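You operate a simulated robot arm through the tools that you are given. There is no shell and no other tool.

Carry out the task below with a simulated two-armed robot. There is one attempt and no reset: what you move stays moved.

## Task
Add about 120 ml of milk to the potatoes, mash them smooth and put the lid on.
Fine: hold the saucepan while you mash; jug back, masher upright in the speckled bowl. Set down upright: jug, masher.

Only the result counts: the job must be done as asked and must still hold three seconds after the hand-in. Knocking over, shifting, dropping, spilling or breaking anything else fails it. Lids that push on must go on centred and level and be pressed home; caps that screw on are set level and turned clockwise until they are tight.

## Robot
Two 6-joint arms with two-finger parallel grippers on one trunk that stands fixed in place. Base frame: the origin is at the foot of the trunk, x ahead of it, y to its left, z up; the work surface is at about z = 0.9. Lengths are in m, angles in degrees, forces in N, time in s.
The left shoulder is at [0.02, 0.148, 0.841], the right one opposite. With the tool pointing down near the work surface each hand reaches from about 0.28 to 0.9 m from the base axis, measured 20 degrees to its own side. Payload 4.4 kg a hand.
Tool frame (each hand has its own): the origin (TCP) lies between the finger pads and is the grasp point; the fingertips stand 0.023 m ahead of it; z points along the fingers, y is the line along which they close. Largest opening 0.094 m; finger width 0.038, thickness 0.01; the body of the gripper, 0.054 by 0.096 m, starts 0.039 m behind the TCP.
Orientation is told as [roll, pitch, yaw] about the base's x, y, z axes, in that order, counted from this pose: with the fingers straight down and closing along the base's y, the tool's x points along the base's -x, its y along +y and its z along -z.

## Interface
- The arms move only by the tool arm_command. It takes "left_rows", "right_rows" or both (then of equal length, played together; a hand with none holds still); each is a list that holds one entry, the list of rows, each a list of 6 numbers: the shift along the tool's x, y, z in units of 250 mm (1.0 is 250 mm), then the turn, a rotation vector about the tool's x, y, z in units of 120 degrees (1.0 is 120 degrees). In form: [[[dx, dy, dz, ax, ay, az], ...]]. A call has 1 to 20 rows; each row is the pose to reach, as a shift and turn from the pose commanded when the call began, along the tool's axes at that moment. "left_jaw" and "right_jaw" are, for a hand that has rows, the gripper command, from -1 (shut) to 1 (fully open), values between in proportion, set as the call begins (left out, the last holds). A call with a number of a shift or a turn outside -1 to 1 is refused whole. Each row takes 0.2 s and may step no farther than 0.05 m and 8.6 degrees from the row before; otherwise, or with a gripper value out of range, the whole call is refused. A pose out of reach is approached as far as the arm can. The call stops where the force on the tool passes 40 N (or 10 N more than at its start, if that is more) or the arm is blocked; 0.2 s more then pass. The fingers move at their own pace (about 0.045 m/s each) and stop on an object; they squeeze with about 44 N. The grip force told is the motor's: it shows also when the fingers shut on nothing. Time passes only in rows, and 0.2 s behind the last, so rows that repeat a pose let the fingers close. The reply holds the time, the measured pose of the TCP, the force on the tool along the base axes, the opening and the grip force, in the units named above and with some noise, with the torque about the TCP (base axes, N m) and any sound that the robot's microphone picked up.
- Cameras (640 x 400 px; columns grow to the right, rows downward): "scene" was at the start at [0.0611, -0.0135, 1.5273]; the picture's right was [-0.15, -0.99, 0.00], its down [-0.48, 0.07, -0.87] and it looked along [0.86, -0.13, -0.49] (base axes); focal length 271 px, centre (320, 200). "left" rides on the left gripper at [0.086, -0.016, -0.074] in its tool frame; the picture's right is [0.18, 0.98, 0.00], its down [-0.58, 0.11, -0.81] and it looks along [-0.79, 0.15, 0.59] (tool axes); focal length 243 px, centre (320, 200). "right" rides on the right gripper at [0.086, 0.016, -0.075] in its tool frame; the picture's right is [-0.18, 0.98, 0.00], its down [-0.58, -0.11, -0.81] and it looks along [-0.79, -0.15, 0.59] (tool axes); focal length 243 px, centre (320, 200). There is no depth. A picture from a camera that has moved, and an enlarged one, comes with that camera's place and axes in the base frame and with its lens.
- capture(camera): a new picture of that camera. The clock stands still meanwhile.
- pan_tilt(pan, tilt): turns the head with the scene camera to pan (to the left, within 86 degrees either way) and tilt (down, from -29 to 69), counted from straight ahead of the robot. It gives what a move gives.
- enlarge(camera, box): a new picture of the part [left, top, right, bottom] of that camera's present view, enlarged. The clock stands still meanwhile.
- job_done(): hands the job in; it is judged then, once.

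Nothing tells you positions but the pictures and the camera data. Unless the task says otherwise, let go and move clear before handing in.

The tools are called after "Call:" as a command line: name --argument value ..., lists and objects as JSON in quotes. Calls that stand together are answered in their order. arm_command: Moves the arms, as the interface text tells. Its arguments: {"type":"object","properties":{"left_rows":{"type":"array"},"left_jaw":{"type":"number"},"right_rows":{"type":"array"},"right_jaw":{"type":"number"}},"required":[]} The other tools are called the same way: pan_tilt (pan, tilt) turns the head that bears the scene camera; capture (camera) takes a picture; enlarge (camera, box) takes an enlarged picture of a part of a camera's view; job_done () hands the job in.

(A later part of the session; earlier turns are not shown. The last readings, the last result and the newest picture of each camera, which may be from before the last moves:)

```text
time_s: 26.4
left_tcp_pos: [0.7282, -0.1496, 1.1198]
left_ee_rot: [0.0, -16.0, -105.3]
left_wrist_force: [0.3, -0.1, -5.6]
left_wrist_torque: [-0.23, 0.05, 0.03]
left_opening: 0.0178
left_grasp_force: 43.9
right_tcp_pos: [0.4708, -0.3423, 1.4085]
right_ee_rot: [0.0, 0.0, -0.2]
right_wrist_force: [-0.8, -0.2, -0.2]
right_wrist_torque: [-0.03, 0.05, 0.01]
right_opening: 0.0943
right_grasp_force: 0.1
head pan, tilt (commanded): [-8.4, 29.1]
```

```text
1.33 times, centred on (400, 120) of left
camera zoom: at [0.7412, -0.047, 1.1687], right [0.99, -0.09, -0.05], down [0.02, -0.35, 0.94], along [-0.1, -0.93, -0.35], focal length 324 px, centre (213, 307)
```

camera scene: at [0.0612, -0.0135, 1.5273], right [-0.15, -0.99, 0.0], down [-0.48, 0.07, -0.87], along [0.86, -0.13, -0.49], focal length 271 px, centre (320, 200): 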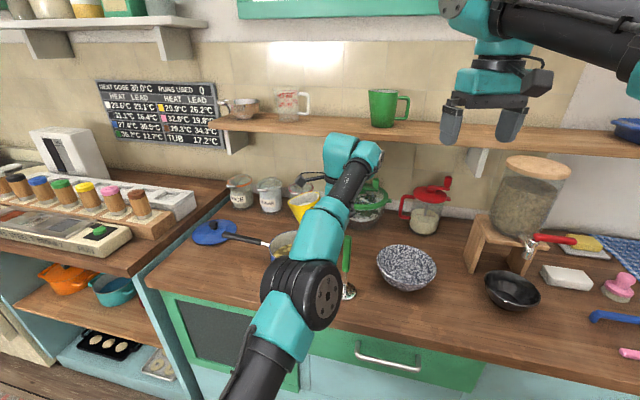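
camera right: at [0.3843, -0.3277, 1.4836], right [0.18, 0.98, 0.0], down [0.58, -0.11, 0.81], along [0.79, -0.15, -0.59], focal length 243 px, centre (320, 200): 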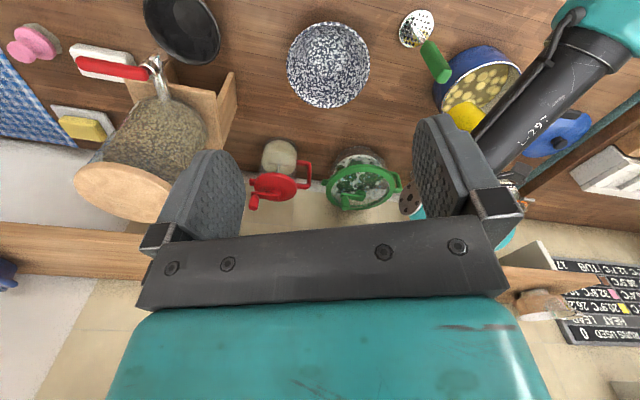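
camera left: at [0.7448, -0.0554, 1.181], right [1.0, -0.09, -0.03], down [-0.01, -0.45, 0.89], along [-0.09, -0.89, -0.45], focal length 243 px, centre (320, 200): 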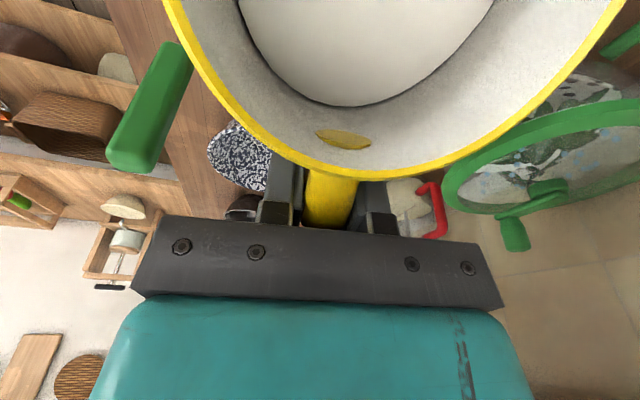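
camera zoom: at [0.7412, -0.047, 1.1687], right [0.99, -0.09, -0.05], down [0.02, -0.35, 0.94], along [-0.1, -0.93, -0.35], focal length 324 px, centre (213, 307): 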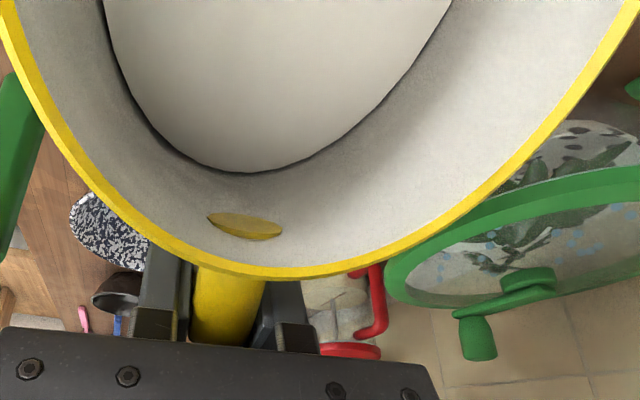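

Milk has begun to fall into the pan. I hold here and take weight readings.

Call:
arm_command --left_rows '[[[0, 0, 0, 0, 0, 0], [0, 0, 0, 0, 0, 0]]]'

Call:
arm_command --left_rows '[[[0, 0, 0, 0, 0, 0]]]'

Call:
arm_command --left_rows '[[[0, 0, 0, 0, 0, 0]]]'

Call:
arm_command --left_rows '[[[0, 0, 0, 0, 0, 0]]]'

Call:
enlarge --camera "right" --box '[420, 30, 580, 150]'

Call:
enlarge --camera "left" --box '[160, 0, 640, 240]'

```text
time_s: 27.0
left_tcp_pos: [0.7289, -0.15, 1.1214]
left_ee_rot: [0.0, -16.0, -105.4]
left_wrist_force: [0.3, 0.2, -6.1]
left_wrist_torque: [-0.19, 0.09, -0.02]
left_opening: 0.018
left_grasp_force: 44.1
right_tcp_pos: [0.4705, -0.3429, 1.4084]
right_ee_rot: [0.0, 0.0, 0.0]
right_wrist_force: [0.1, 0.2, -0.5]
right_wrist_torque: [-0.01, 0.0, -0.01]
right_opening: 0.0939
right_grasp_force: 0.0
head pan, tilt (commanded): [-8.4, 29.1]
```

```text
time_s: 27.4
left_tcp_pos: [0.7291, -0.1505, 1.12]
left_ee_rot: [0.0, -16.1, -105.3]
left_wrist_force: [-0.5, 0.0, -4.7]
left_wrist_torque: [-0.2, 0.02, -0.01]
left_opening: 0.0178
left_grasp_force: 43.8
right_tcp_pos: [0.4711, -0.3428, 1.4083]
right_ee_rot: [0.0, 0.0, 0.1]
right_wrist_force: [0.3, -0.1, -0.2]
right_wrist_torque: [-0.01, 0.02, 0.01]
right_opening: 0.094
right_grasp_force: 0.1
head pan, tilt (commanded): [-8.4, 29.1]
```

```text
time_s: 27.8
left_tcp_pos: [0.7287, -0.1506, 1.121]
left_ee_rot: [0.0, -16.1, -105.4]
left_wrist_force: [-0.1, -0.4, -5.6]
left_wrist_torque: [-0.17, 0.06, -0.03]
left_opening: 0.0179
left_grasp_force: 43.5
right_tcp_pos: [0.4707, -0.3436, 1.4087]
right_ee_rot: [-0.1, 0.0, 0.0]
right_wrist_force: [-0.2, 0.0, 0.3]
right_wrist_torque: [-0.03, 0.01, -0.03]
right_opening: 0.0937
right_grasp_force: 0.0
head pan, tilt (commanded): [-8.4, 29.1]
```

```text
time_s: 28.2
left_tcp_pos: [0.7292, -0.1498, 1.1203]
left_ee_rot: [0.0, -16.0, -105.4]
left_wrist_force: [-1.1, -0.5, -5.5]
left_wrist_torque: [-0.2, 0.04, 0.0]
left_opening: 0.0177
left_grasp_force: 44.3
right_tcp_pos: [0.4699, -0.3421, 1.4097]
right_ee_rot: [0.0, -0.1, 0.1]
right_wrist_force: [0.5, 0.5, 0.9]
right_wrist_torque: [0.02, -0.01, -0.01]
right_opening: 0.0938
right_grasp_force: 0.0
head pan, tilt (commanded): [-8.4, 29.1]
```

```text
3.33 times, centred on (500, 90) of right
camera zoom: at [0.3843, -0.3277, 1.4836], right [0.18, 0.98, 0.0], down [0.58, -0.11, 0.81], along [0.79, -0.15, -0.59], focal length 809 px, centre (-280, 567)
```

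zoom: 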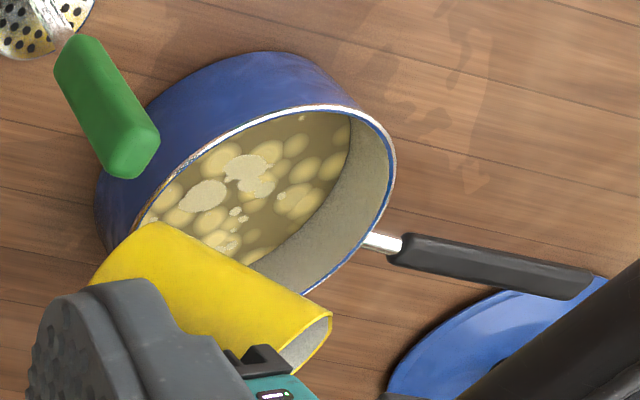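

```text
1.33 times, centred on (400, 120) of left
camera zoom: at [0.7412, -0.0471, 1.1686], right [0.99, -0.09, -0.05], down [0.02, -0.35, 0.94], along [-0.1, -0.93, -0.35], focal length 324 px, centre (213, 307)
```

zoom: 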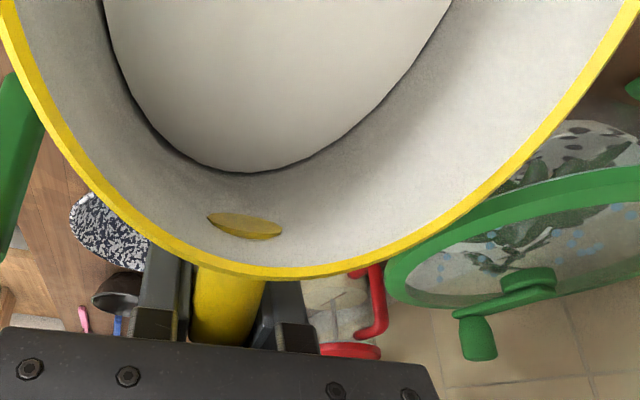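

The flow stopped at equilibrium here, so I can meter by angle. I go on to about 42° and hold.

Call:
arm_command --left_rows '[[[0, 0, 0, 0, -0.017, 0], [0, 0, 0, 0, -0.034, 0], [0, 0, 0, 0, -0.05, 0], [0, 0, 0, 0, -0.05, 0], [0, 0, 0, 0, -0.05, 0]]]'

Call:
enlarge --camera "right" --box '[420, 30, 580, 150]'

Call:
arm_command --left_rows '[[[0, 0, 0, 0, 0, 0], [0, 0, 0, 0, 0, 0]]]'

Call:
arm_command --left_rows '[[[0, 0, 0, 0, 0, 0]]]'

Call:
enlarge --camera "right" --box '[420, 30, 580, 150]'

Call:
enlarge --camera "left" --box '[160, 0, 640, 240]'

```text
time_s: 29.4
left_tcp_pos: [0.7287, -0.1507, 1.1192]
left_ee_rot: [0.0, -22.0, -105.4]
left_wrist_force: [-0.3, 0.5, -5.7]
left_wrist_torque: [-0.19, 0.05, -0.02]
left_opening: 0.0179
left_grasp_force: 43.3
right_tcp_pos: [0.4709, -0.3422, 1.4083]
right_ee_rot: [0.0, -0.1, 0.0]
right_wrist_force: [-0.9, 0.0, 0.0]
right_wrist_torque: [0.03, 0.02, 0.0]
right_opening: 0.0939
right_grasp_force: 0.1
head pan, tilt (commanded): [-8.4, 29.1]
```

```text
3.33 times, centred on (500, 90) of right
camera zoom: at [0.3843, -0.3277, 1.4836], right [0.18, 0.98, 0.0], down [0.58, -0.11, 0.81], along [0.79, -0.15, -0.59], focal length 809 px, centre (-280, 567)
```

zoom: 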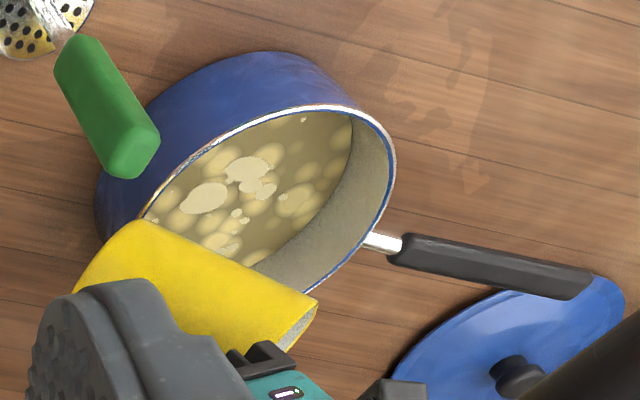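

```text
time_s: 30.0
left_tcp_pos: [0.7298, -0.1518, 1.1197]
left_ee_rot: [0.1, -22.0, -105.4]
left_wrist_force: [-0.6, -0.5, -4.8]
left_wrist_torque: [-0.16, 0.03, -0.02]
left_opening: 0.0181
left_grasp_force: 44.1
right_tcp_pos: [0.47, -0.343, 1.4085]
right_ee_rot: [0.0, -0.1, -0.1]
right_wrist_force: [-0.1, 0.2, -0.1]
right_wrist_torque: [-0.02, -0.02, 0.0]
right_opening: 0.094
right_grasp_force: 0.2
head pan, tilt (commanded): [-8.4, 29.1]
```

```text
time_s: 30.4
left_tcp_pos: [0.7313, -0.1518, 1.1199]
left_ee_rot: [0.0, -22.0, -105.5]
left_wrist_force: [0.8, 0.2, -5.4]
left_wrist_torque: [-0.17, 0.06, 0.02]
left_opening: 0.0177
left_grasp_force: 43.6
right_tcp_pos: [0.47, -0.3426, 1.4087]
right_ee_rot: [0.1, 0.0, 0.0]
right_wrist_force: [0.4, -0.1, 0.7]
right_wrist_torque: [-0.03, 0.02, 0.01]
right_opening: 0.0941
right_grasp_force: 0.0
head pan, tilt (commanded): [-8.4, 29.1]
```

```text
3.33 times, centred on (500, 90) of right
camera zoom: at [0.3843, -0.3277, 1.4836], right [0.18, 0.98, 0.0], down [0.58, -0.11, 0.81], along [0.79, -0.15, -0.59], focal length 809 px, centre (-280, 567)
```

zoom: 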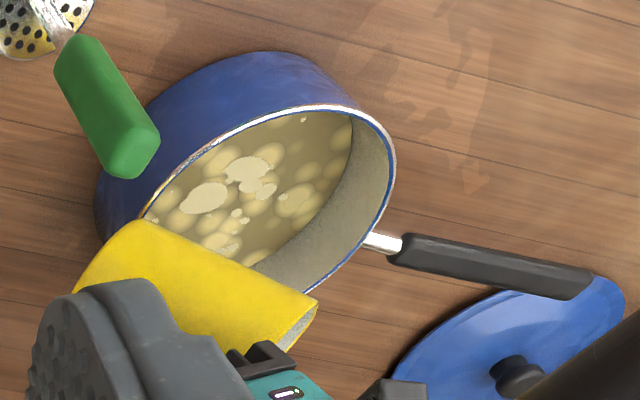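

```text
1.33 times, centred on (400, 120) of left
camera zoom: at [0.7428, -0.0433, 1.1575], right [0.99, -0.1, -0.07], down [0.04, -0.26, 0.97], along [-0.11, -0.96, -0.25], focal length 324 px, centre (213, 307)
```

zoom: 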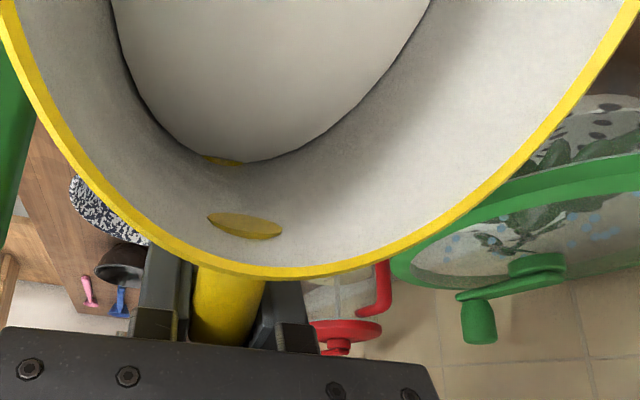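

About half is poured by geometry and weight. I go on to about 48° and hold until it stops.

Call:
arm_command --left_rows '[[[0, 0, 0, 0, -0.017, 0], [0, 0, 0, 0, -0.034, 0], [0, 0, 0, 0, -0.05, 0], [0, 0, 0, 0, -0.05, 0], [0, 0, 0, 0, -0.05, 0], [0, 0, 0, 0, -0.05, 0]]]'

Call:
enlarge --camera "right" --box '[420, 30, 580, 150]'

Call:
arm_command --left_rows '[[[0, 0, 0, 0, 0, 0], [0, 0, 0, 0, 0, 0]]]'

Call:
arm_command --left_rows '[[[0, 0, 0, 0, 0, 0]]]'

Call:
enlarge --camera "left" --box '[160, 0, 640, 240]'

```text
time_s: 31.8
left_tcp_pos: [0.7295, -0.1507, 1.1203]
left_ee_rot: [0.0, -27.9, -105.4]
left_wrist_force: [0.8, -0.2, -4.7]
left_wrist_torque: [-0.15, 0.03, 0.01]
left_opening: 0.018
left_grasp_force: 44.1
right_tcp_pos: [0.4704, -0.3427, 1.4091]
right_ee_rot: [0.0, -0.1, 0.0]
right_wrist_force: [-0.9, -0.4, 0.6]
right_wrist_torque: [0.0, 0.01, 0.03]
right_opening: 0.0939
right_grasp_force: 0.0
head pan, tilt (commanded): [-8.4, 29.1]
```

```text
3.33 times, centred on (500, 90) of right
camera zoom: at [0.3843, -0.3277, 1.4836], right [0.18, 0.98, 0.0], down [0.58, -0.11, 0.81], along [0.79, -0.15, -0.59], focal length 809 px, centre (-280, 567)
```

zoom: 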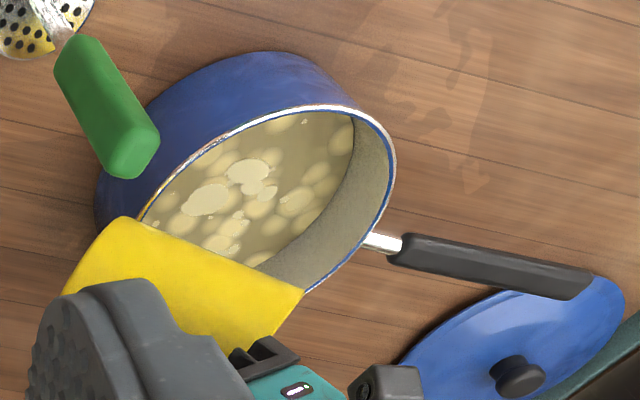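

```text
time_s: 32.4
left_tcp_pos: [0.7294, -0.1519, 1.1197]
left_ee_rot: [0.0, -28.0, -105.5]
left_wrist_force: [-0.6, -0.2, -4.4]
left_wrist_torque: [-0.14, 0.03, -0.01]
left_opening: 0.0179
left_grasp_force: 44.0
right_tcp_pos: [0.471, -0.3432, 1.409]
right_ee_rot: [0.0, 0.1, 0.1]
right_wrist_force: [-0.6, 0.3, 0.6]
right_wrist_torque: [0.03, 0.0, 0.0]
right_opening: 0.0938
right_grasp_force: 0.1
head pan, tilt (commanded): [-8.4, 29.1]
```

```text
time_s: 32.8
left_tcp_pos: [0.7292, -0.152, 1.1217]
left_ee_rot: [0.0, -28.0, -105.4]
left_wrist_force: [-0.3, -0.5, -5.1]
left_wrist_torque: [-0.1, 0.03, 0.01]
left_opening: 0.0181
left_grasp_force: 44.0
right_tcp_pos: [0.4696, -0.3435, 1.4088]
right_ee_rot: [0.0, 0.1, 0.0]
right_wrist_force: [-1.0, -0.2, 0.1]
right_wrist_torque: [0.0, 0.01, -0.05]
right_opening: 0.094
right_grasp_force: 0.0
head pan, tilt (commanded): [-8.4, 29.1]
```

```text
1.33 times, centred on (400, 120) of left
camera zoom: at [0.7436, -0.0406, 1.1462], right [0.99, -0.1, -0.09], down [0.07, -0.16, 0.98], along [-0.12, -0.98, -0.15], focal length 324 px, centre (213, 307)
```

zoom: 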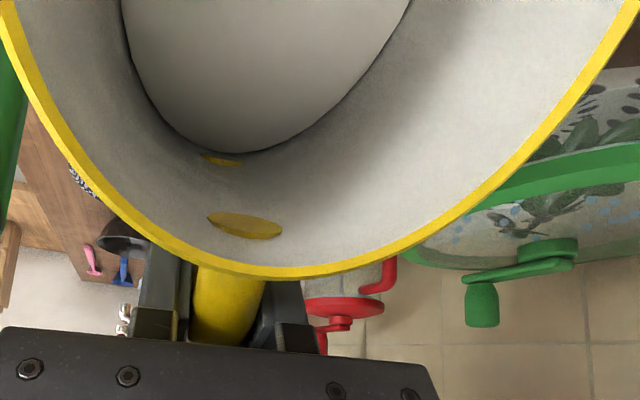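

Weight suggests we are near the amount. I level the jug over the pan to measure the drop in milk level.

Call:
arm_command --left_rows '[[[0, 0, 0, 0, 0.06, 0], [0, 0, 0, 0, 0.12, 0], [0.04, 0, -0.02, 0, 0.18, 0], [0.08, 0, -0.043, 0, 0.24, 0], [0.14, 0, -0.075, 0, 0.3, 0], [0.19, 0, -0.1, 0, 0.36, 0], [0.212, 0, -0.113, 0, 0.4, 0], [0.212, 0, -0.113, 0, 0.4, 0], [0.212, 0, -0.113, 0, 0.4, 0], [0.212, 0, -0.113, 0, 0.4, 0]]]'

Call:
capture --camera "left"

Call:
enlarge --camera "left" --box '[160, 0, 640, 240]'

Call:
arm_command --left_rows '[[[0, 0, 0, 0, 0, 0]]]'

Call:
arm_command --left_rows '[[[0, 0, 0, 0, 0, 0]]]'

Call:
arm_command --left_rows '[[[0, 0, 0, 0, 0, 0]]]'

Call:
arm_command --left_rows '[[[0, 0, 0, 0, 0, 0]]]'

Call:
arm_command --left_rows '[[[0, 0, 0, 0, 0, 0]]]'

Call:
arm_command --left_rows '[[[0, 0, 0, 0, 0, 0]]]'

```text
time_s: 35.0
left_tcp_pos: [0.7443, -0.0922, 1.1218]
left_ee_rot: [0.0, 20.0, -105.4]
left_wrist_force: [-1.1, 1.2, -3.4]
left_wrist_torque: [-0.28, 0.06, 0.0]
left_opening: 0.0176
left_grasp_force: 44.2
right_tcp_pos: [0.4699, -0.3429, 1.4099]
right_ee_rot: [0.1, 0.1, 0.1]
right_wrist_force: [-1.1, 0.6, 0.0]
right_wrist_torque: [-0.02, -0.02, -0.02]
right_opening: 0.0938
right_grasp_force: 0.1
head pan, tilt (commanded): [-8.4, 29.1]
```

```text
taken
camera left: at [0.7445, -0.0354, 1.2208], right [0.99, -0.09, 0.06], down [-0.11, -0.82, 0.56], along [0.0, -0.56, -0.83], focal length 243 px, centre (320, 200)
```

left: 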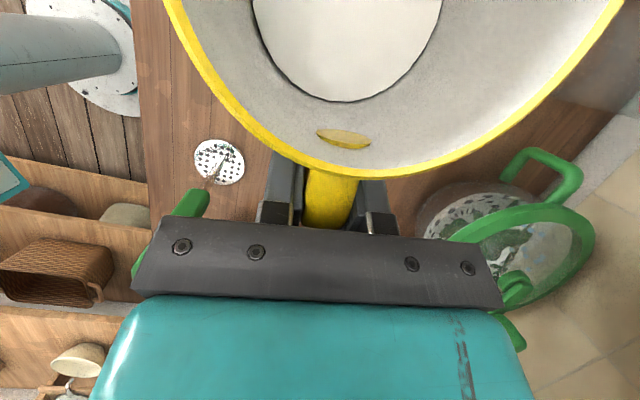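

```text
1.33 times, centred on (400, 120) of left
camera zoom: at [0.7445, -0.0354, 1.2208], right [0.99, -0.09, 0.06], down [-0.11, -0.82, 0.56], along [0.0, -0.56, -0.83], focal length 324 px, centre (213, 307)
```

zoom: 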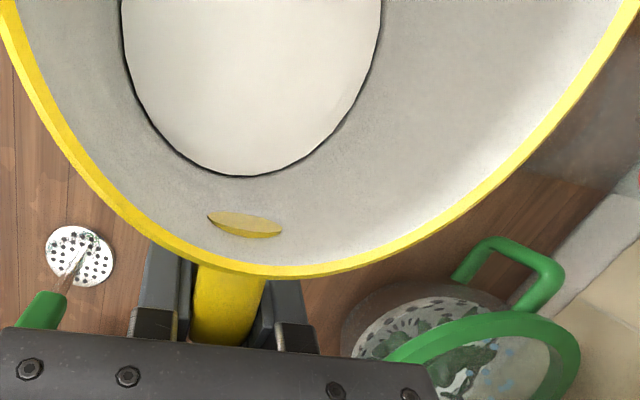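

```text
time_s: 35.4
left_tcp_pos: [0.7447, -0.0924, 1.1198]
left_ee_rot: [0.0, 20.1, -105.4]
left_wrist_force: [0.0, -0.2, -4.8]
left_wrist_torque: [-0.24, 0.09, -0.02]
left_opening: 0.0176
left_grasp_force: 43.7
right_tcp_pos: [0.4702, -0.3427, 1.4091]
right_ee_rot: [-0.1, -0.1, 0.1]
right_wrist_force: [0.2, -0.2, -0.1]
right_wrist_torque: [0.0, 0.0, 0.0]
right_opening: 0.094
right_grasp_force: 0.1
head pan, tilt (commanded): [-8.4, 29.1]
```

```text
time_s: 35.8
left_tcp_pos: [0.7445, -0.0919, 1.1208]
left_ee_rot: [0.0, 20.1, -105.4]
left_wrist_force: [0.1, 1.2, -5.3]
left_wrist_torque: [-0.24, 0.05, 0.01]
left_opening: 0.0179
left_grasp_force: 43.9
right_tcp_pos: [0.4708, -0.3432, 1.4096]
right_ee_rot: [0.0, 0.1, 0.0]
right_wrist_force: [-0.6, -1.0, 0.5]
right_wrist_torque: [-0.02, 0.05, -0.02]
right_opening: 0.094
right_grasp_force: 0.0
head pan, tilt (commanded): [-8.4, 29.1]
```

```text
time_s: 36.2
left_tcp_pos: [0.7441, -0.0926, 1.1209]
left_ee_rot: [0.0, 20.0, -105.4]
left_wrist_force: [-0.6, -0.1, -5.4]
left_wrist_torque: [-0.28, 0.06, 0.03]
left_opening: 0.0182
left_grasp_force: 43.7
right_tcp_pos: [0.4699, -0.3428, 1.4089]
right_ee_rot: [0.0, -0.2, -0.1]
right_wrist_force: [-0.3, -1.1, -0.4]
right_wrist_torque: [0.0, -0.03, -0.01]
right_opening: 0.094
right_grasp_force: 0.1
head pan, tilt (commanded): [-8.4, 29.1]
```

```text
time_s: 36.6
left_tcp_pos: [0.7446, -0.0911, 1.1203]
left_ee_rot: [0.0, 20.0, -105.5]
left_wrist_force: [0.5, -0.3, -4.3]
left_wrist_torque: [-0.29, 0.03, -0.03]
left_opening: 0.0179
left_grasp_force: 44.2
right_tcp_pos: [0.47, -0.3427, 1.4096]
right_ee_rot: [0.0, 0.0, 0.0]
right_wrist_force: [0.8, -0.1, -0.2]
right_wrist_torque: [0.04, 0.03, -0.04]
right_opening: 0.0942
right_grasp_force: 0.0
head pan, tilt (commanded): [-8.4, 29.1]
```

```text
time_s: 37.0
left_tcp_pos: [0.7449, -0.092, 1.1206]
left_ee_rot: [0.0, 19.9, -105.4]
left_wrist_force: [0.5, -0.7, -3.7]
left_wrist_torque: [-0.28, 0.03, 0.02]
left_opening: 0.0178
left_grasp_force: 43.9
right_tcp_pos: [0.4698, -0.3417, 1.4087]
right_ee_rot: [-0.1, 0.0, 0.0]
right_wrist_force: [-0.1, 0.7, -0.5]
right_wrist_torque: [-0.01, -0.03, -0.01]
right_opening: 0.0942
right_grasp_force: 0.1
head pan, tilt (commanded): [-8.4, 29.1]
```

```text
time_s: 37.4
left_tcp_pos: [0.7451, -0.093, 1.1208]
left_ee_rot: [0.0, 20.0, -105.4]
left_wrist_force: [-0.1, -0.4, -4.0]
left_wrist_torque: [-0.29, 0.07, 0.01]
left_opening: 0.018
left_grasp_force: 43.7
right_tcp_pos: [0.4726, -0.3424, 1.4096]
right_ee_rot: [0.0, 0.1, 0.0]
right_wrist_force: [0.2, 0.6, 0.1]
right_wrist_torque: [0.02, 0.0, -0.04]
right_opening: 0.0941
right_grasp_force: 0.0
head pan, tilt (commanded): [-8.4, 29.1]
```

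Fitting the milk surface before and after gives a drop of about 29 mm over a 35 mm radius, roughly 116 ml, which agrees with the weight. That is the right amount, so I carry the jug back.

Call:
arm_command --left_rows '[[[0.02, -0.004, 0.008, 0, 0, 0], [0.07, -0.013, 0.026, 0, 0, 0], [0.14, -0.025, 0.052, 0, 0, 0], [0.21, -0.038, 0.078, 0, 0, 0], [0.28, -0.05, 0.105, 0, 0, 0], [0.35, -0.063, 0.131, 0, 0, 0], [0.42, -0.075, 0.157, 0, 0, 0], [0.49, -0.088, 0.183, 0, 0, 0], [0.56, -0.101, 0.209, 0, 0, 0], [0.61, -0.11, 0.228, 0, 0, 0], [0.645, -0.116, 0.241, 0, 0, 0], [0.645, -0.116, 0.241, 0, 0, 0]]]'

Call:
arm_command --left_rows '[[[0.02, -0.004, 0.008, 0, 0, 0], [0.07, -0.013, 0.026, 0, 0, 0], [0.14, -0.025, 0.052, 0, 0, 0], [0.21, -0.038, 0.078, 0, 0, 0], [0.28, -0.05, 0.105, 0, 0, 0], [0.35, -0.063, 0.131, 0, 0, 0], [0.42, -0.075, 0.157, 0, 0, 0], [0.49, -0.088, 0.183, 0, 0, 0], [0.56, -0.101, 0.209, 0, 0, 0], [0.61, -0.11, 0.228, 0, 0, 0], [0.645, -0.116, 0.241, 0, 0, 0], [0.645, -0.116, 0.241, 0, 0, 0], [0.645, -0.116, 0.241, 0, 0, 0]]]'

Call:
capture --camera "scene"

Call:
capture --camera "left"

```text
time_s: 40.0
left_tcp_pos: [0.7604, 0.0827, 1.1189]
left_ee_rot: [-0.1, 20.0, -105.5]
left_wrist_force: [0.6, -0.2, -3.8]
left_wrist_torque: [-0.25, 0.08, 0.03]
left_opening: 0.0179
left_grasp_force: 43.5
right_tcp_pos: [0.471, -0.3428, 1.4097]
right_ee_rot: [0.0, 0.0, 0.0]
right_wrist_force: [0.6, 0.1, 0.0]
right_wrist_torque: [-0.02, -0.02, -0.02]
right_opening: 0.094
right_grasp_force: 0.0
head pan, tilt (commanded): [-8.4, 29.1]
```

```text
time_s: 42.8
left_tcp_pos: [0.7798, 0.2549, 1.1169]
left_ee_rot: [0.0, 20.0, -105.4]
left_wrist_force: [1.1, -0.3, -4.8]
left_wrist_torque: [-0.29, 0.08, 0.01]
left_opening: 0.018
left_grasp_force: 44.0
right_tcp_pos: [0.4709, -0.343, 1.4085]
right_ee_rot: [0.0, 0.1, 0.0]
right_wrist_force: [0.5, 0.3, 0.0]
right_wrist_torque: [0.01, 0.04, 0.0]
right_opening: 0.0938
right_grasp_force: 0.1
head pan, tilt (commanded): [-8.4, 29.1]
```

```text
taken
camera scene: at [0.0612, -0.0134, 1.5273], right [-0.15, -0.99, 0.0], down [-0.48, 0.07, -0.87], along [0.86, -0.13, -0.49], focal length 271 px, centre (320, 200)
```

scene: 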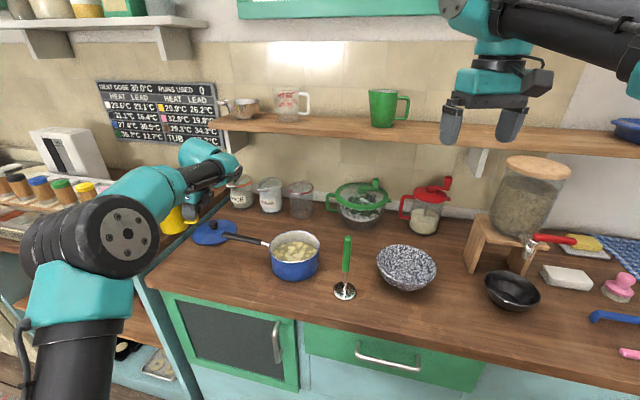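

```text
taken
camera left: at [0.7802, 0.3121, 1.2172], right [0.99, -0.09, 0.06], down [-0.11, -0.82, 0.56], along [0.0, -0.56, -0.83], focal length 243 px, centre (320, 200)
```

left: 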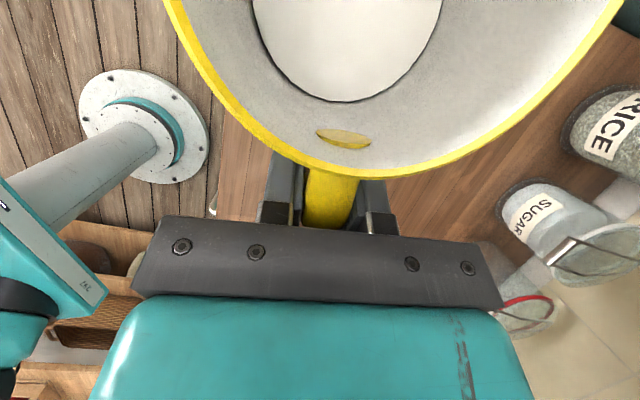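

Call:
arm_command --left_rows '[[[-0.0274, 0, 0.0752, 0, 0, 0], [-0.0547, 0, 0.1504, 0, 0, 0], [-0.0821, 0, 0.2255, 0, 0, 0], [-0.1094, 0, 0.3007, 0, 0, 0], [-0.1368, 0, 0.3759, 0, 0, 0], [-0.1642, 0, 0.4511, 0, 0, 0], [-0.1778, 0, 0.4886, 0, 0, 0], [-0.1888, 0, 0.5187, 0, 0, 0], [-0.1956, 0, 0.5375, 0, 0, 0], [-0.1956, 0, 0.5375, 0, 0, 0]]]'

Call:
capture --camera "left"

Call:
enlarge --camera "scene" --box '[160, 200, 260, 280]'

```text
time_s: 45.0
left_tcp_pos: [0.7785, 0.2558, 0.9749]
left_ee_rot: [-0.1, 20.0, -105.4]
left_wrist_force: [-0.3, 0.8, -5.1]
left_wrist_torque: [-0.24, 0.06, 0.0]
left_opening: 0.018
left_grasp_force: 44.4
right_tcp_pos: [0.4712, -0.3434, 1.4092]
right_ee_rot: [-0.1, 0.0, 0.0]
right_wrist_force: [0.6, 0.2, 0.2]
right_wrist_torque: [0.06, -0.02, 0.0]
right_opening: 0.0939
right_grasp_force: 0.1
head pan, tilt (commanded): [-8.4, 29.1]
```

```text
taken
camera left: at [0.7783, 0.3126, 1.0745], right [0.99, -0.09, 0.06], down [-0.11, -0.82, 0.56], along [0.0, -0.56, -0.83], focal length 243 px, centre (320, 200)
```

left: 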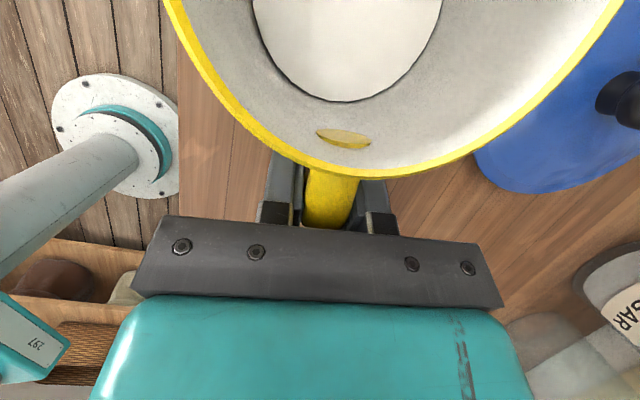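

```text
5.00 times, centred on (210, 240) of scene
camera zoom: at [0.0612, -0.0134, 1.5273], right [-0.15, -0.99, 0.0], down [-0.48, 0.07, -0.87], along [0.86, -0.13, -0.49], focal length 1356 px, centre (870, 0)
```

zoom: 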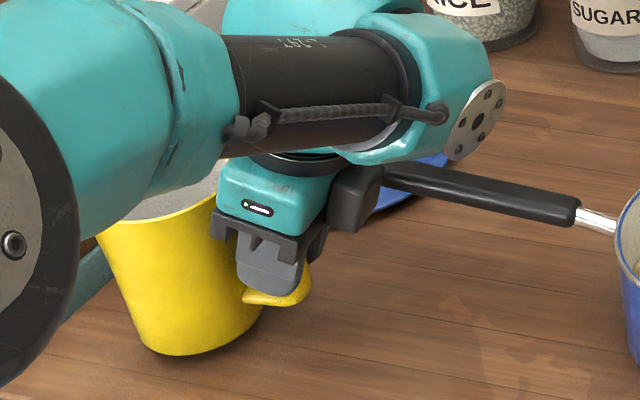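

Call:
arm_command --left_rows '[[[-0.0027, 0, 0.0075, 0, 0, 0], [-0.0055, 0, 0.015, 0, 0, 0], [-0.0082, 0, 0.0226, 0, 0, 0], [-0.0082, 0, 0.0226, 0, 0, 0]]]'

Call:
arm_command --left_rows '[[[-0.0014, 0, 0.0038, 0, 0, 0], [-0.0014, 0, 0.0038, 0, 0, 0]]]'

Call:
arm_command --left_rows '[[[-0.0014, 0, 0.0038, 0, 0, 0], [-0.0014, 0, 0.0038, 0, 0, 0]]]'

```text
time_s: 46.0
left_tcp_pos: [0.7809, 0.2543, 0.9686]
left_ee_rot: [0.0, 20.0, -105.4]
left_wrist_force: [0.3, -0.1, -5.1]
left_wrist_torque: [-0.23, 0.08, 0.04]
left_opening: 0.0178
left_grasp_force: 44.5
right_tcp_pos: [0.4712, -0.3432, 1.4086]
right_ee_rot: [0.0, 0.0, 0.1]
right_wrist_force: [1.3, 0.2, 0.2]
right_wrist_torque: [0.01, 0.0, 0.01]
right_opening: 0.094
right_grasp_force: 0.1
head pan, tilt (commanded): [-8.4, 29.1]
```

```text
time_s: 46.6
left_tcp_pos: [0.7795, 0.2534, 0.9671]
left_ee_rot: [0.1, 20.1, -105.4]
left_wrist_force: [0.3, 0.5, -4.7]
left_wrist_torque: [-0.27, 0.03, -0.02]
left_opening: 0.018
left_grasp_force: 43.7
right_tcp_pos: [0.4703, -0.3448, 1.4091]
right_ee_rot: [-0.1, 0.0, 0.0]
right_wrist_force: [-0.3, -0.5, -0.3]
right_wrist_torque: [-0.02, 0.0, -0.02]
right_opening: 0.094
right_grasp_force: 0.1
head pan, tilt (commanded): [-8.4, 29.1]
```

```text
time_s: 47.2
left_tcp_pos: [0.7808, 0.2541, 0.967]
left_ee_rot: [0.0, 20.0, -105.4]
left_wrist_force: [-0.5, -1.0, -2.2]
left_wrist_torque: [-0.02, 0.1, 0.02]
left_opening: 0.0179
left_grasp_force: 44.0
right_tcp_pos: [0.4702, -0.3431, 1.4098]
right_ee_rot: [0.0, 0.1, 0.0]
right_wrist_force: [0.2, -0.1, 0.4]
right_wrist_torque: [-0.01, 0.0, 0.0]
right_opening: 0.0943
right_grasp_force: 0.1
head pan, tilt (commanded): [-8.4, 29.1]
```

The base has touched down (the load is leaving the hand). Half a millimetre more, then I open.

Call:
arm_command --left_rows '[[[-0.0005, 0, 0.0015, 0, 0, 0], [-0.0005, 0, 0.0015, 0, 0, 0]]]'

Call:
arm_command --left_rows '[[[0, 0, 0, 0, 0, 0], [0, 0, 0, 0, 0, 0], [0, 0, 0, 0, 0, 0], [0, 0, 0, 0, 0, 0], [0, 0, 0, 0, 0, 0], [0, 0, 0, 0, 0, 0]]]' --left_jaw 1

Call:
capture --camera "left"

```text
time_s: 47.8
left_tcp_pos: [0.7815, 0.2548, 0.9672]
left_ee_rot: [0.0, 19.9, -105.4]
left_wrist_force: [-2.0, -1.8, -2.1]
left_wrist_torque: [-0.1, 0.04, -0.05]
left_opening: 0.018
left_grasp_force: 43.6
right_tcp_pos: [0.4706, -0.3429, 1.4087]
right_ee_rot: [-0.1, -0.1, 0.0]
right_wrist_force: [0.4, 0.3, -0.9]
right_wrist_torque: [0.02, 0.02, -0.04]
right_opening: 0.094
right_grasp_force: 0.1
head pan, tilt (commanded): [-8.4, 29.1]
```

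```text
time_s: 49.2
left_tcp_pos: [0.7806, 0.2546, 0.9664]
left_ee_rot: [0.0, 20.0, -105.4]
left_wrist_force: [0.4, 0.2, -0.4]
left_wrist_torque: [0.0, 0.02, 0.03]
left_opening: 0.0939
left_grasp_force: 0.0
right_tcp_pos: [0.4703, -0.3421, 1.4091]
right_ee_rot: [0.0, 0.0, 0.0]
right_wrist_force: [0.7, 0.4, 0.8]
right_wrist_torque: [-0.02, 0.01, 0.0]
right_opening: 0.0941
right_grasp_force: 0.1
head pan, tilt (commanded): [-8.4, 29.1]
```

```text
taken
camera left: at [0.78, 0.3114, 1.0668], right [0.99, -0.09, 0.06], down [-0.11, -0.82, 0.56], along [0.0, -0.56, -0.83], focal length 243 px, centre (320, 200)
```

left: 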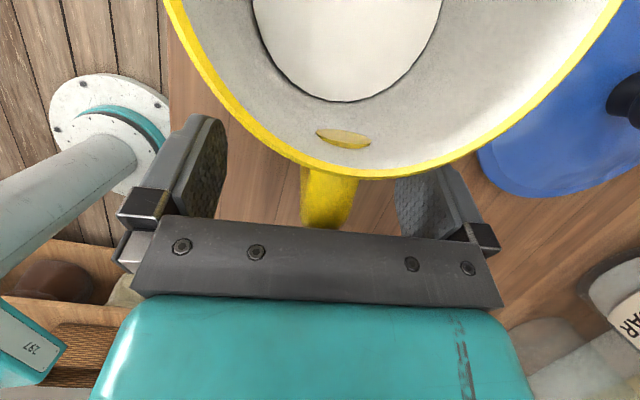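

Released cleanly. I back the left hand away along its axis and look at the masher closely for the next step.

Call:
arm_command --left_rows '[[[0, 0, -0.08, 0, 0, 0], [0, 0, -0.18, 0, 0, 0], [0, 0, -0.3, 0, 0, 0], [0, 0, -0.42, 0, 0, 0], [0, 0, -0.54, 0, 0, 0], [0, 0, -0.64, 0, 0, 0], [0, 0, -0.64, 0, 0, 0]]]'

Call:
capture --camera "left"

Call:
enlarge --camera "scene" --box '[325, 230, 375, 305]'

Call:
enlarge --camera "scene" --box '[250, 215, 350, 290]'

Call:
enlarge --camera "right" --box '[270, 0, 450, 120]'

```text
time_s: 50.8
left_tcp_pos: [0.7653, 0.2025, 1.1176]
left_ee_rot: [0.0, 19.9, -105.3]
left_wrist_force: [0.1, 0.5, 0.6]
left_wrist_torque: [0.0, 0.03, 0.0]
left_opening: 0.0941
left_grasp_force: 0.0
right_tcp_pos: [0.4709, -0.3429, 1.4084]
right_ee_rot: [0.1, -0.1, 0.0]
right_wrist_force: [0.0, 0.1, 0.3]
right_wrist_torque: [0.01, -0.01, -0.01]
right_opening: 0.0944
right_grasp_force: 0.1
head pan, tilt (commanded): [-8.4, 29.1]
```

```text
taken
camera left: at [0.764, 0.26, 1.2174], right [0.99, -0.09, 0.06], down [-0.11, -0.82, 0.56], along [0.0, -0.56, -0.83], focal length 243 px, centre (320, 200)
```

left: 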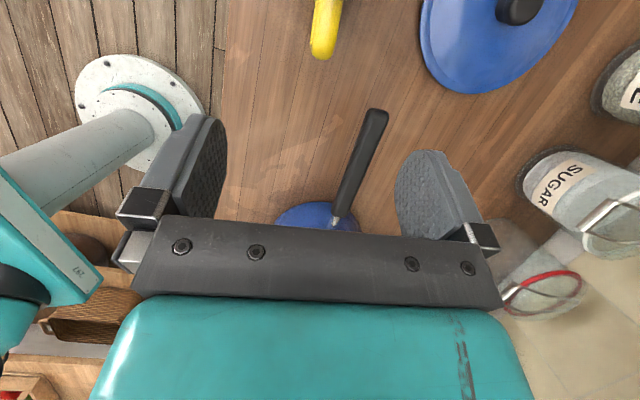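

```text
5.33 times, centred on (350, 268) of scene
camera zoom: at [0.0612, -0.0135, 1.5273], right [-0.15, -0.99, 0.0], down [-0.48, 0.07, -0.87], along [0.86, -0.13, -0.49], focal length 1446 px, centre (160, -160)
```

zoom: 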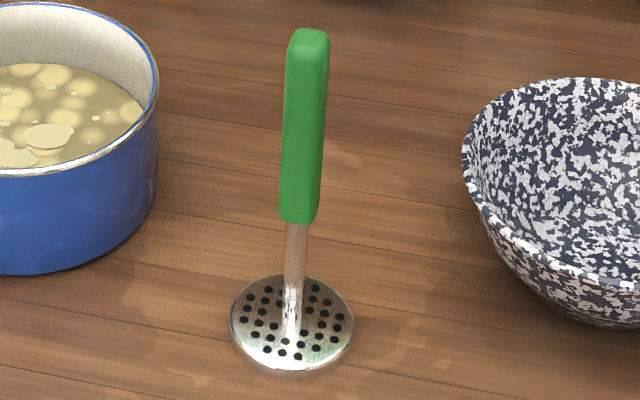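

```text
5.33 times, centred on (300, 252) of scene
camera zoom: at [0.0612, -0.0135, 1.5273], right [-0.15, -0.99, 0.0], down [-0.48, 0.07, -0.87], along [0.86, -0.13, -0.49], focal length 1446 px, centre (427, -80)
```

zoom: 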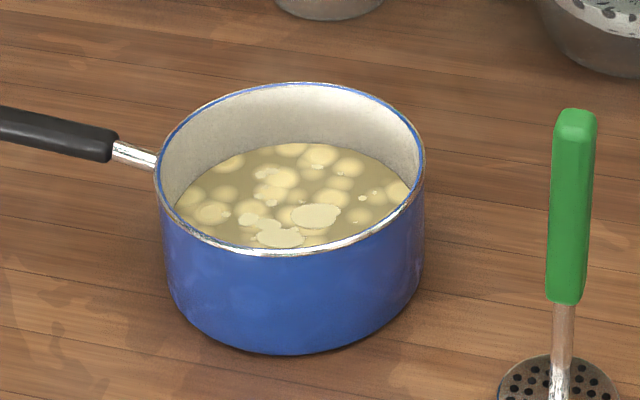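

```text
3.33 times, centred on (360, 60) of right
camera zoom: at [0.3842, -0.3277, 1.4836], right [0.18, 0.98, 0.0], down [0.58, -0.11, 0.81], along [0.79, -0.15, -0.59], focal length 809 px, centre (187, 667)
```

zoom: 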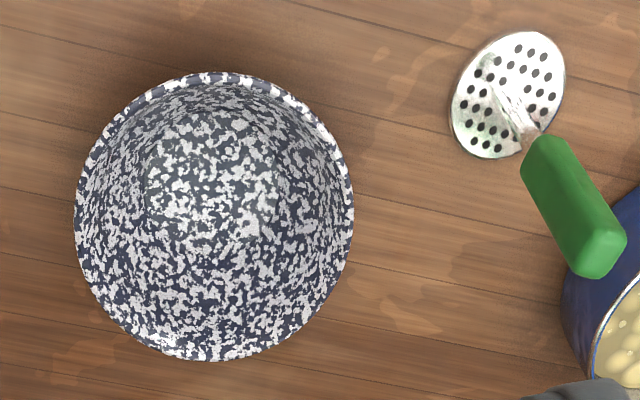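

Milk is in the pan. The pan handle runs from about (0.785, 0.07) to (0.826, 0.192), sloping up to z 0.988. I bring the left hand over it, jaws across it, and the right hand toward the masher.

Call:
arm_command --left_rows '[[[-0.036, 0.059, 0.016, -0.0013, -0.0417, 0.0074], [-0.073, 0.118, 0.032, -0.0026, -0.0833, 0.0149], [-0.11, 0.177, 0.048, -0.0039, -0.125, 0.0223], [-0.146, 0.236, 0.064, -0.0052, -0.1667, 0.0297], [-0.146, 0.236, 0.064, -0.0052, -0.1667, 0.0297], [-0.146, 0.236, 0.064, -0.0052, -0.1667, 0.0297], [-0.146, 0.236, 0.064, -0.0052, -0.1667, 0.0297], [-0.146, 0.236, 0.064, -0.0052, -0.1667, 0.0297], [-0.146, 0.236, 0.064, -0.0052, -0.1667, 0.0297]]]' --right_rows '[[[-0.0645, 0.0865, 0.079, 0, 0, 0], [-0.129, 0.173, 0.158, 0, 0, 0], [-0.1935, 0.2595, 0.237, 0, 0, 0], [-0.258, 0.346, 0.316, 0, 0, 0], [-0.3225, 0.4325, 0.395, 0, 0, 0], [-0.387, 0.519, 0.474, 0, 0, 0], [-0.4515, 0.6055, 0.553, 0, 0, 0], [-0.516, 0.692, 0.632, 0, 0, 0], [-0.516, 0.692, 0.632, 0, 0, 0]]]'

Call:
capture --camera "left"

Call:
capture --camera "right"

Call:
capture --camera "scene"

```text
time_s: 52.8
left_tcp_pos: [0.8146, 0.1571, 1.088]
left_ee_rot: [-0.1, 0.0, -109.0]
left_wrist_force: [-0.4, -0.2, 0.2]
left_wrist_torque: [-0.03, 0.02, 0.03]
left_opening: 0.0939
left_grasp_force: 0.0
right_tcp_pos: [0.5994, -0.17, 1.2495]
right_ee_rot: [0.0, 0.0, 0.1]
right_wrist_force: [-0.4, -0.7, -0.7]
right_wrist_torque: [-0.03, 0.01, -0.01]
right_opening: 0.094
right_grasp_force: 0.1
head pan, tilt (commanded): [-8.4, 29.1]
```

```text
taken
camera left: at [0.8273, 0.244, 1.1635], right [0.99, -0.15, 0.0], down [-0.09, -0.58, 0.81], along [-0.12, -0.8, -0.59], focal length 243 px, centre (320, 200)
```

left: 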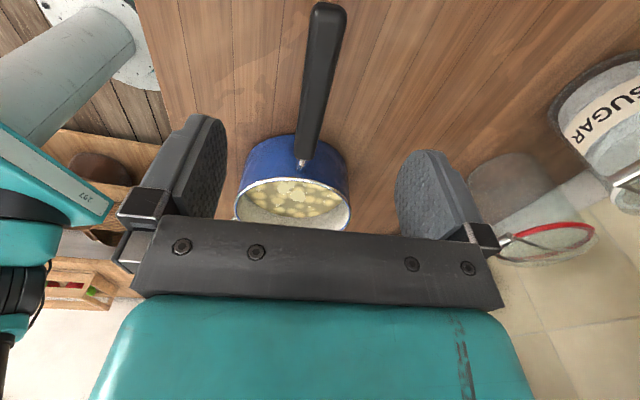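

```text
taken
camera right: at [0.5133, -0.1542, 1.325], right [0.18, 0.98, 0.0], down [0.58, -0.11, 0.81], along [0.79, -0.15, -0.59], focal length 243 px, centre (320, 200)
```

right: 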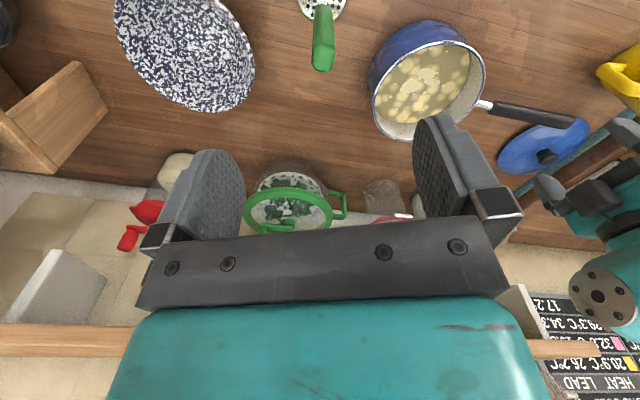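

```text
taken
camera scene: at [0.061, -0.0134, 1.5273], right [-0.15, -0.99, 0.0], down [-0.48, 0.07, -0.87], along [0.86, -0.13, -0.49], focal length 271 px, centre (320, 200)
```

scene: 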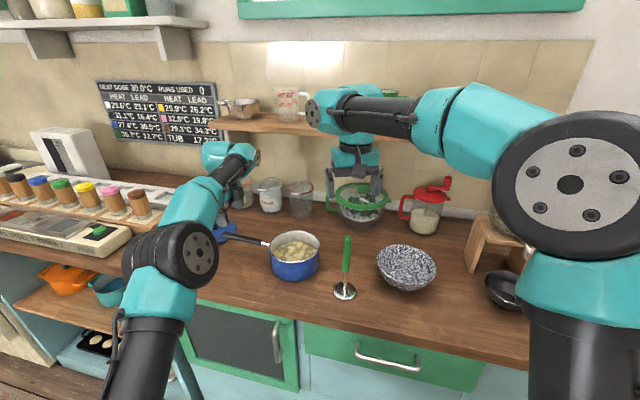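

Jaws are centred over the pan handle. I lower the left hand onto it and close.

Call:
arm_command --left_rows '[[[0, -0.001, 0.08, 0, 0, 0], [0, -0.002, 0.16, 0, 0, 0], [0, -0.003, 0.24, 0, 0, 0], [0, -0.004, 0.32, 0, 0, 0], [0, -0.004, 0.38, 0, 0, 0], [0, -0.004, 0.42, 0, 0, 0], [0, -0.004, 0.42, 0, 0, 0]]]'

Call:
capture --camera "left"

Call:
enlarge --camera "right" --box '[460, 40, 640, 240]'

```text
time_s: 54.4
left_tcp_pos: [0.8127, 0.1587, 0.9848]
left_ee_rot: [0.0, -0.1, -109.0]
left_wrist_force: [-0.3, -0.5, -0.4]
left_wrist_torque: [-0.03, -0.01, -0.04]
left_opening: 0.0938
left_grasp_force: 0.1
right_tcp_pos: [0.6002, -0.1702, 1.2501]
right_ee_rot: [0.0, 0.0, 0.0]
right_wrist_force: [0.0, -0.2, 0.4]
right_wrist_torque: [0.0, -0.01, 0.0]
right_opening: 0.0941
right_grasp_force: 0.1
head pan, tilt (commanded): [-8.4, 29.1]
```

```text
taken
camera left: at [0.8266, 0.2444, 1.0596], right [0.99, -0.15, 0.0], down [-0.09, -0.58, 0.81], along [-0.12, -0.8, -0.59], focal length 243 px, centre (320, 200)
```

left: 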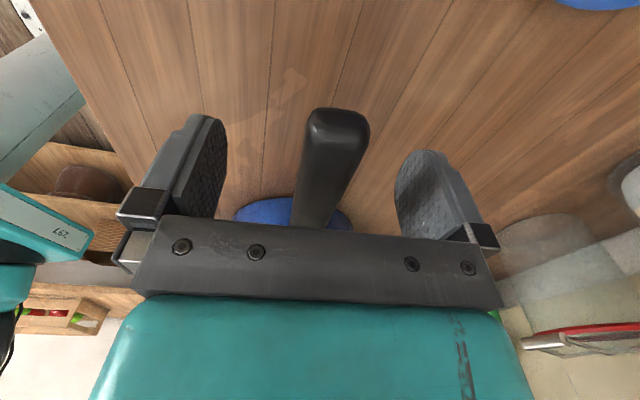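

```text
2.00 times, centred on (550, 140) of right
camera zoom: at [0.5132, -0.1544, 1.3251], right [0.18, 0.98, 0.0], down [0.58, -0.11, 0.81], along [0.79, -0.15, -0.59], focal length 485 px, centre (-140, 320)
```

zoom: 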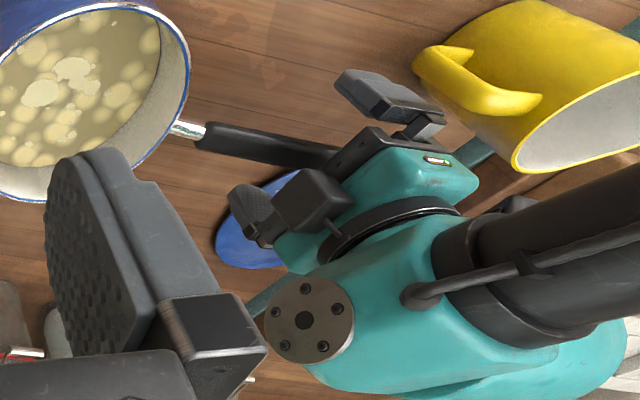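

Call:
arm_command --left_rows '[[[0, 0, 0, 0, 0, 0], [0, 0, 0, 0, 0, 0], [0, 0, 0, 0, 0, 0], [0, 0, 0, 0, 0, 0], [0, 0, 0, 0, 0, 0], [0, 0, 0, 0, 0, 0], [0, 0, 0, 0, 0, 0]]]' --left_jaw -1

Call:
enlarge --camera "right" --box '[290, 0, 500, 140]'

Call:
enlarge --camera "scene" --box '[220, 200, 380, 310]'

```text
time_s: 56.0
left_tcp_pos: [0.8143, 0.1583, 0.9841]
left_ee_rot: [-0.1, 0.0, -109.0]
left_wrist_force: [3.9, -1.0, -0.2]
left_wrist_torque: [-0.3, -0.38, 0.86]
left_opening: 0.0219
left_grasp_force: 44.0
right_tcp_pos: [0.5995, -0.1697, 1.2498]
right_ee_rot: [-0.1, 0.0, 0.1]
right_wrist_force: [-0.6, -0.3, -0.1]
right_wrist_torque: [0.0, -0.01, -0.01]
right_opening: 0.0941
right_grasp_force: 0.0
head pan, tilt (commanded): [-8.4, 29.1]
```

```text
2.86 times, centred on (395, 70) of right
camera zoom: at [0.5133, -0.1545, 1.3251], right [0.18, 0.98, 0.0], down [0.58, -0.11, 0.81], along [0.79, -0.15, -0.59], focal length 693 px, centre (106, 571)
```

zoom: 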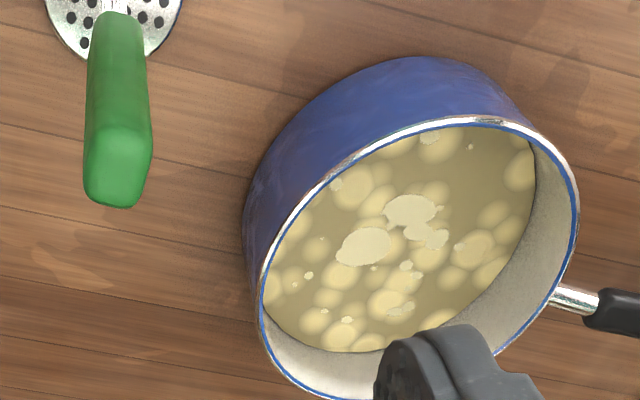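

```text
3.64 times, centred on (300, 255) of scene
camera zoom: at [0.0612, -0.0135, 1.5273], right [-0.15, -0.99, 0.0], down [-0.48, 0.07, -0.87], along [0.86, -0.13, -0.49], focal length 986 px, centre (393, 0)
```

zoom: 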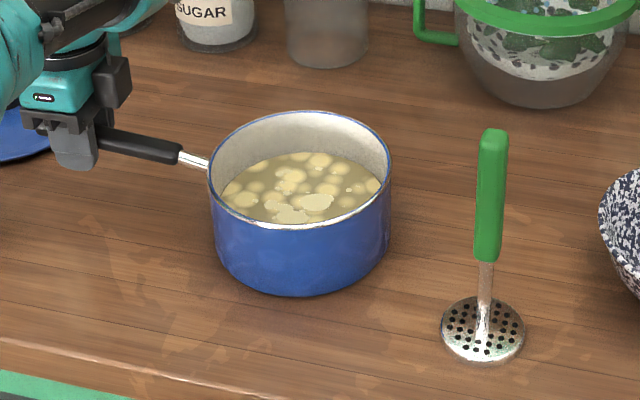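

The pan handle is held firmly (22 mm). The masher handle top is at (0.610, -0.169, 1.10); I lower the right hand around it.

Call:
arm_command --right_rows '[[[-0.022, 0.002, 0.05, 0, 0, 0], [-0.044, 0.004, 0.12, 0, 0, 0], [-0.044, 0.004, 0.24, 0, 0, 0], [-0.044, 0.004, 0.36, 0, 0, 0], [-0.044, 0.004, 0.48, 0, 0, 0], [-0.044, 0.004, 0.58, 0, 0, 0], [-0.044, 0.004, 0.66, 0, 0, 0], [-0.044, 0.004, 0.722, 0, 0, 0], [-0.044, 0.004, 0.722, 0, 0, 0]]]'

Call:
capture --camera "right"

Call:
enlarge --camera "scene" --box '[300, 200, 400, 310]'

```text
time_s: 58.0
left_tcp_pos: [0.8139, 0.1585, 0.9843]
left_ee_rot: [0.0, 0.0, -109.0]
left_wrist_force: [1.8, -0.1, 0.8]
left_wrist_torque: [-0.4, -0.05, 0.58]
left_opening: 0.0219
left_grasp_force: 44.0
right_tcp_pos: [0.6127, -0.1688, 1.0735]
right_ee_rot: [0.0, -0.1, 0.0]
right_wrist_force: [0.4, -0.6, -0.6]
right_wrist_torque: [0.0, -0.01, 0.01]
right_opening: 0.0939
right_grasp_force: 0.1
head pan, tilt (commanded): [-8.4, 29.1]
```

```text
taken
camera right: at [0.5261, -0.1543, 1.1468], right [0.18, 0.98, 0.0], down [0.58, -0.11, 0.81], along [0.79, -0.15, -0.59], focal length 243 px, centre (320, 200)
```

right: 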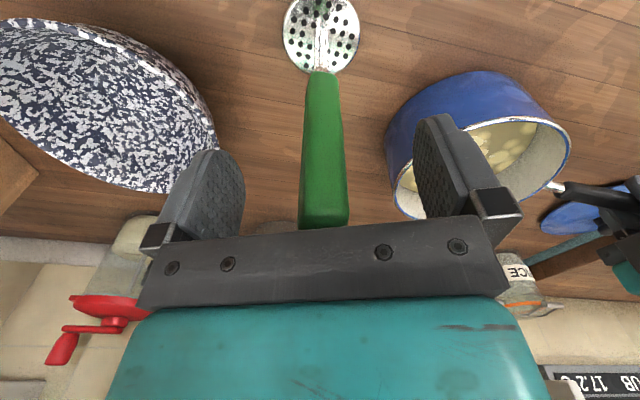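

```text
3.64 times, centred on (350, 255) of scene
camera zoom: at [0.0612, -0.0135, 1.5273], right [-0.15, -0.99, 0.0], down [-0.48, 0.07, -0.87], along [0.86, -0.13, -0.49], focal length 986 px, centre (211, 0)
```

zoom: 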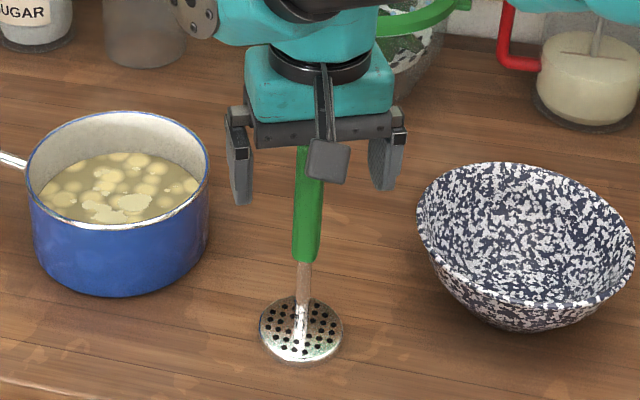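

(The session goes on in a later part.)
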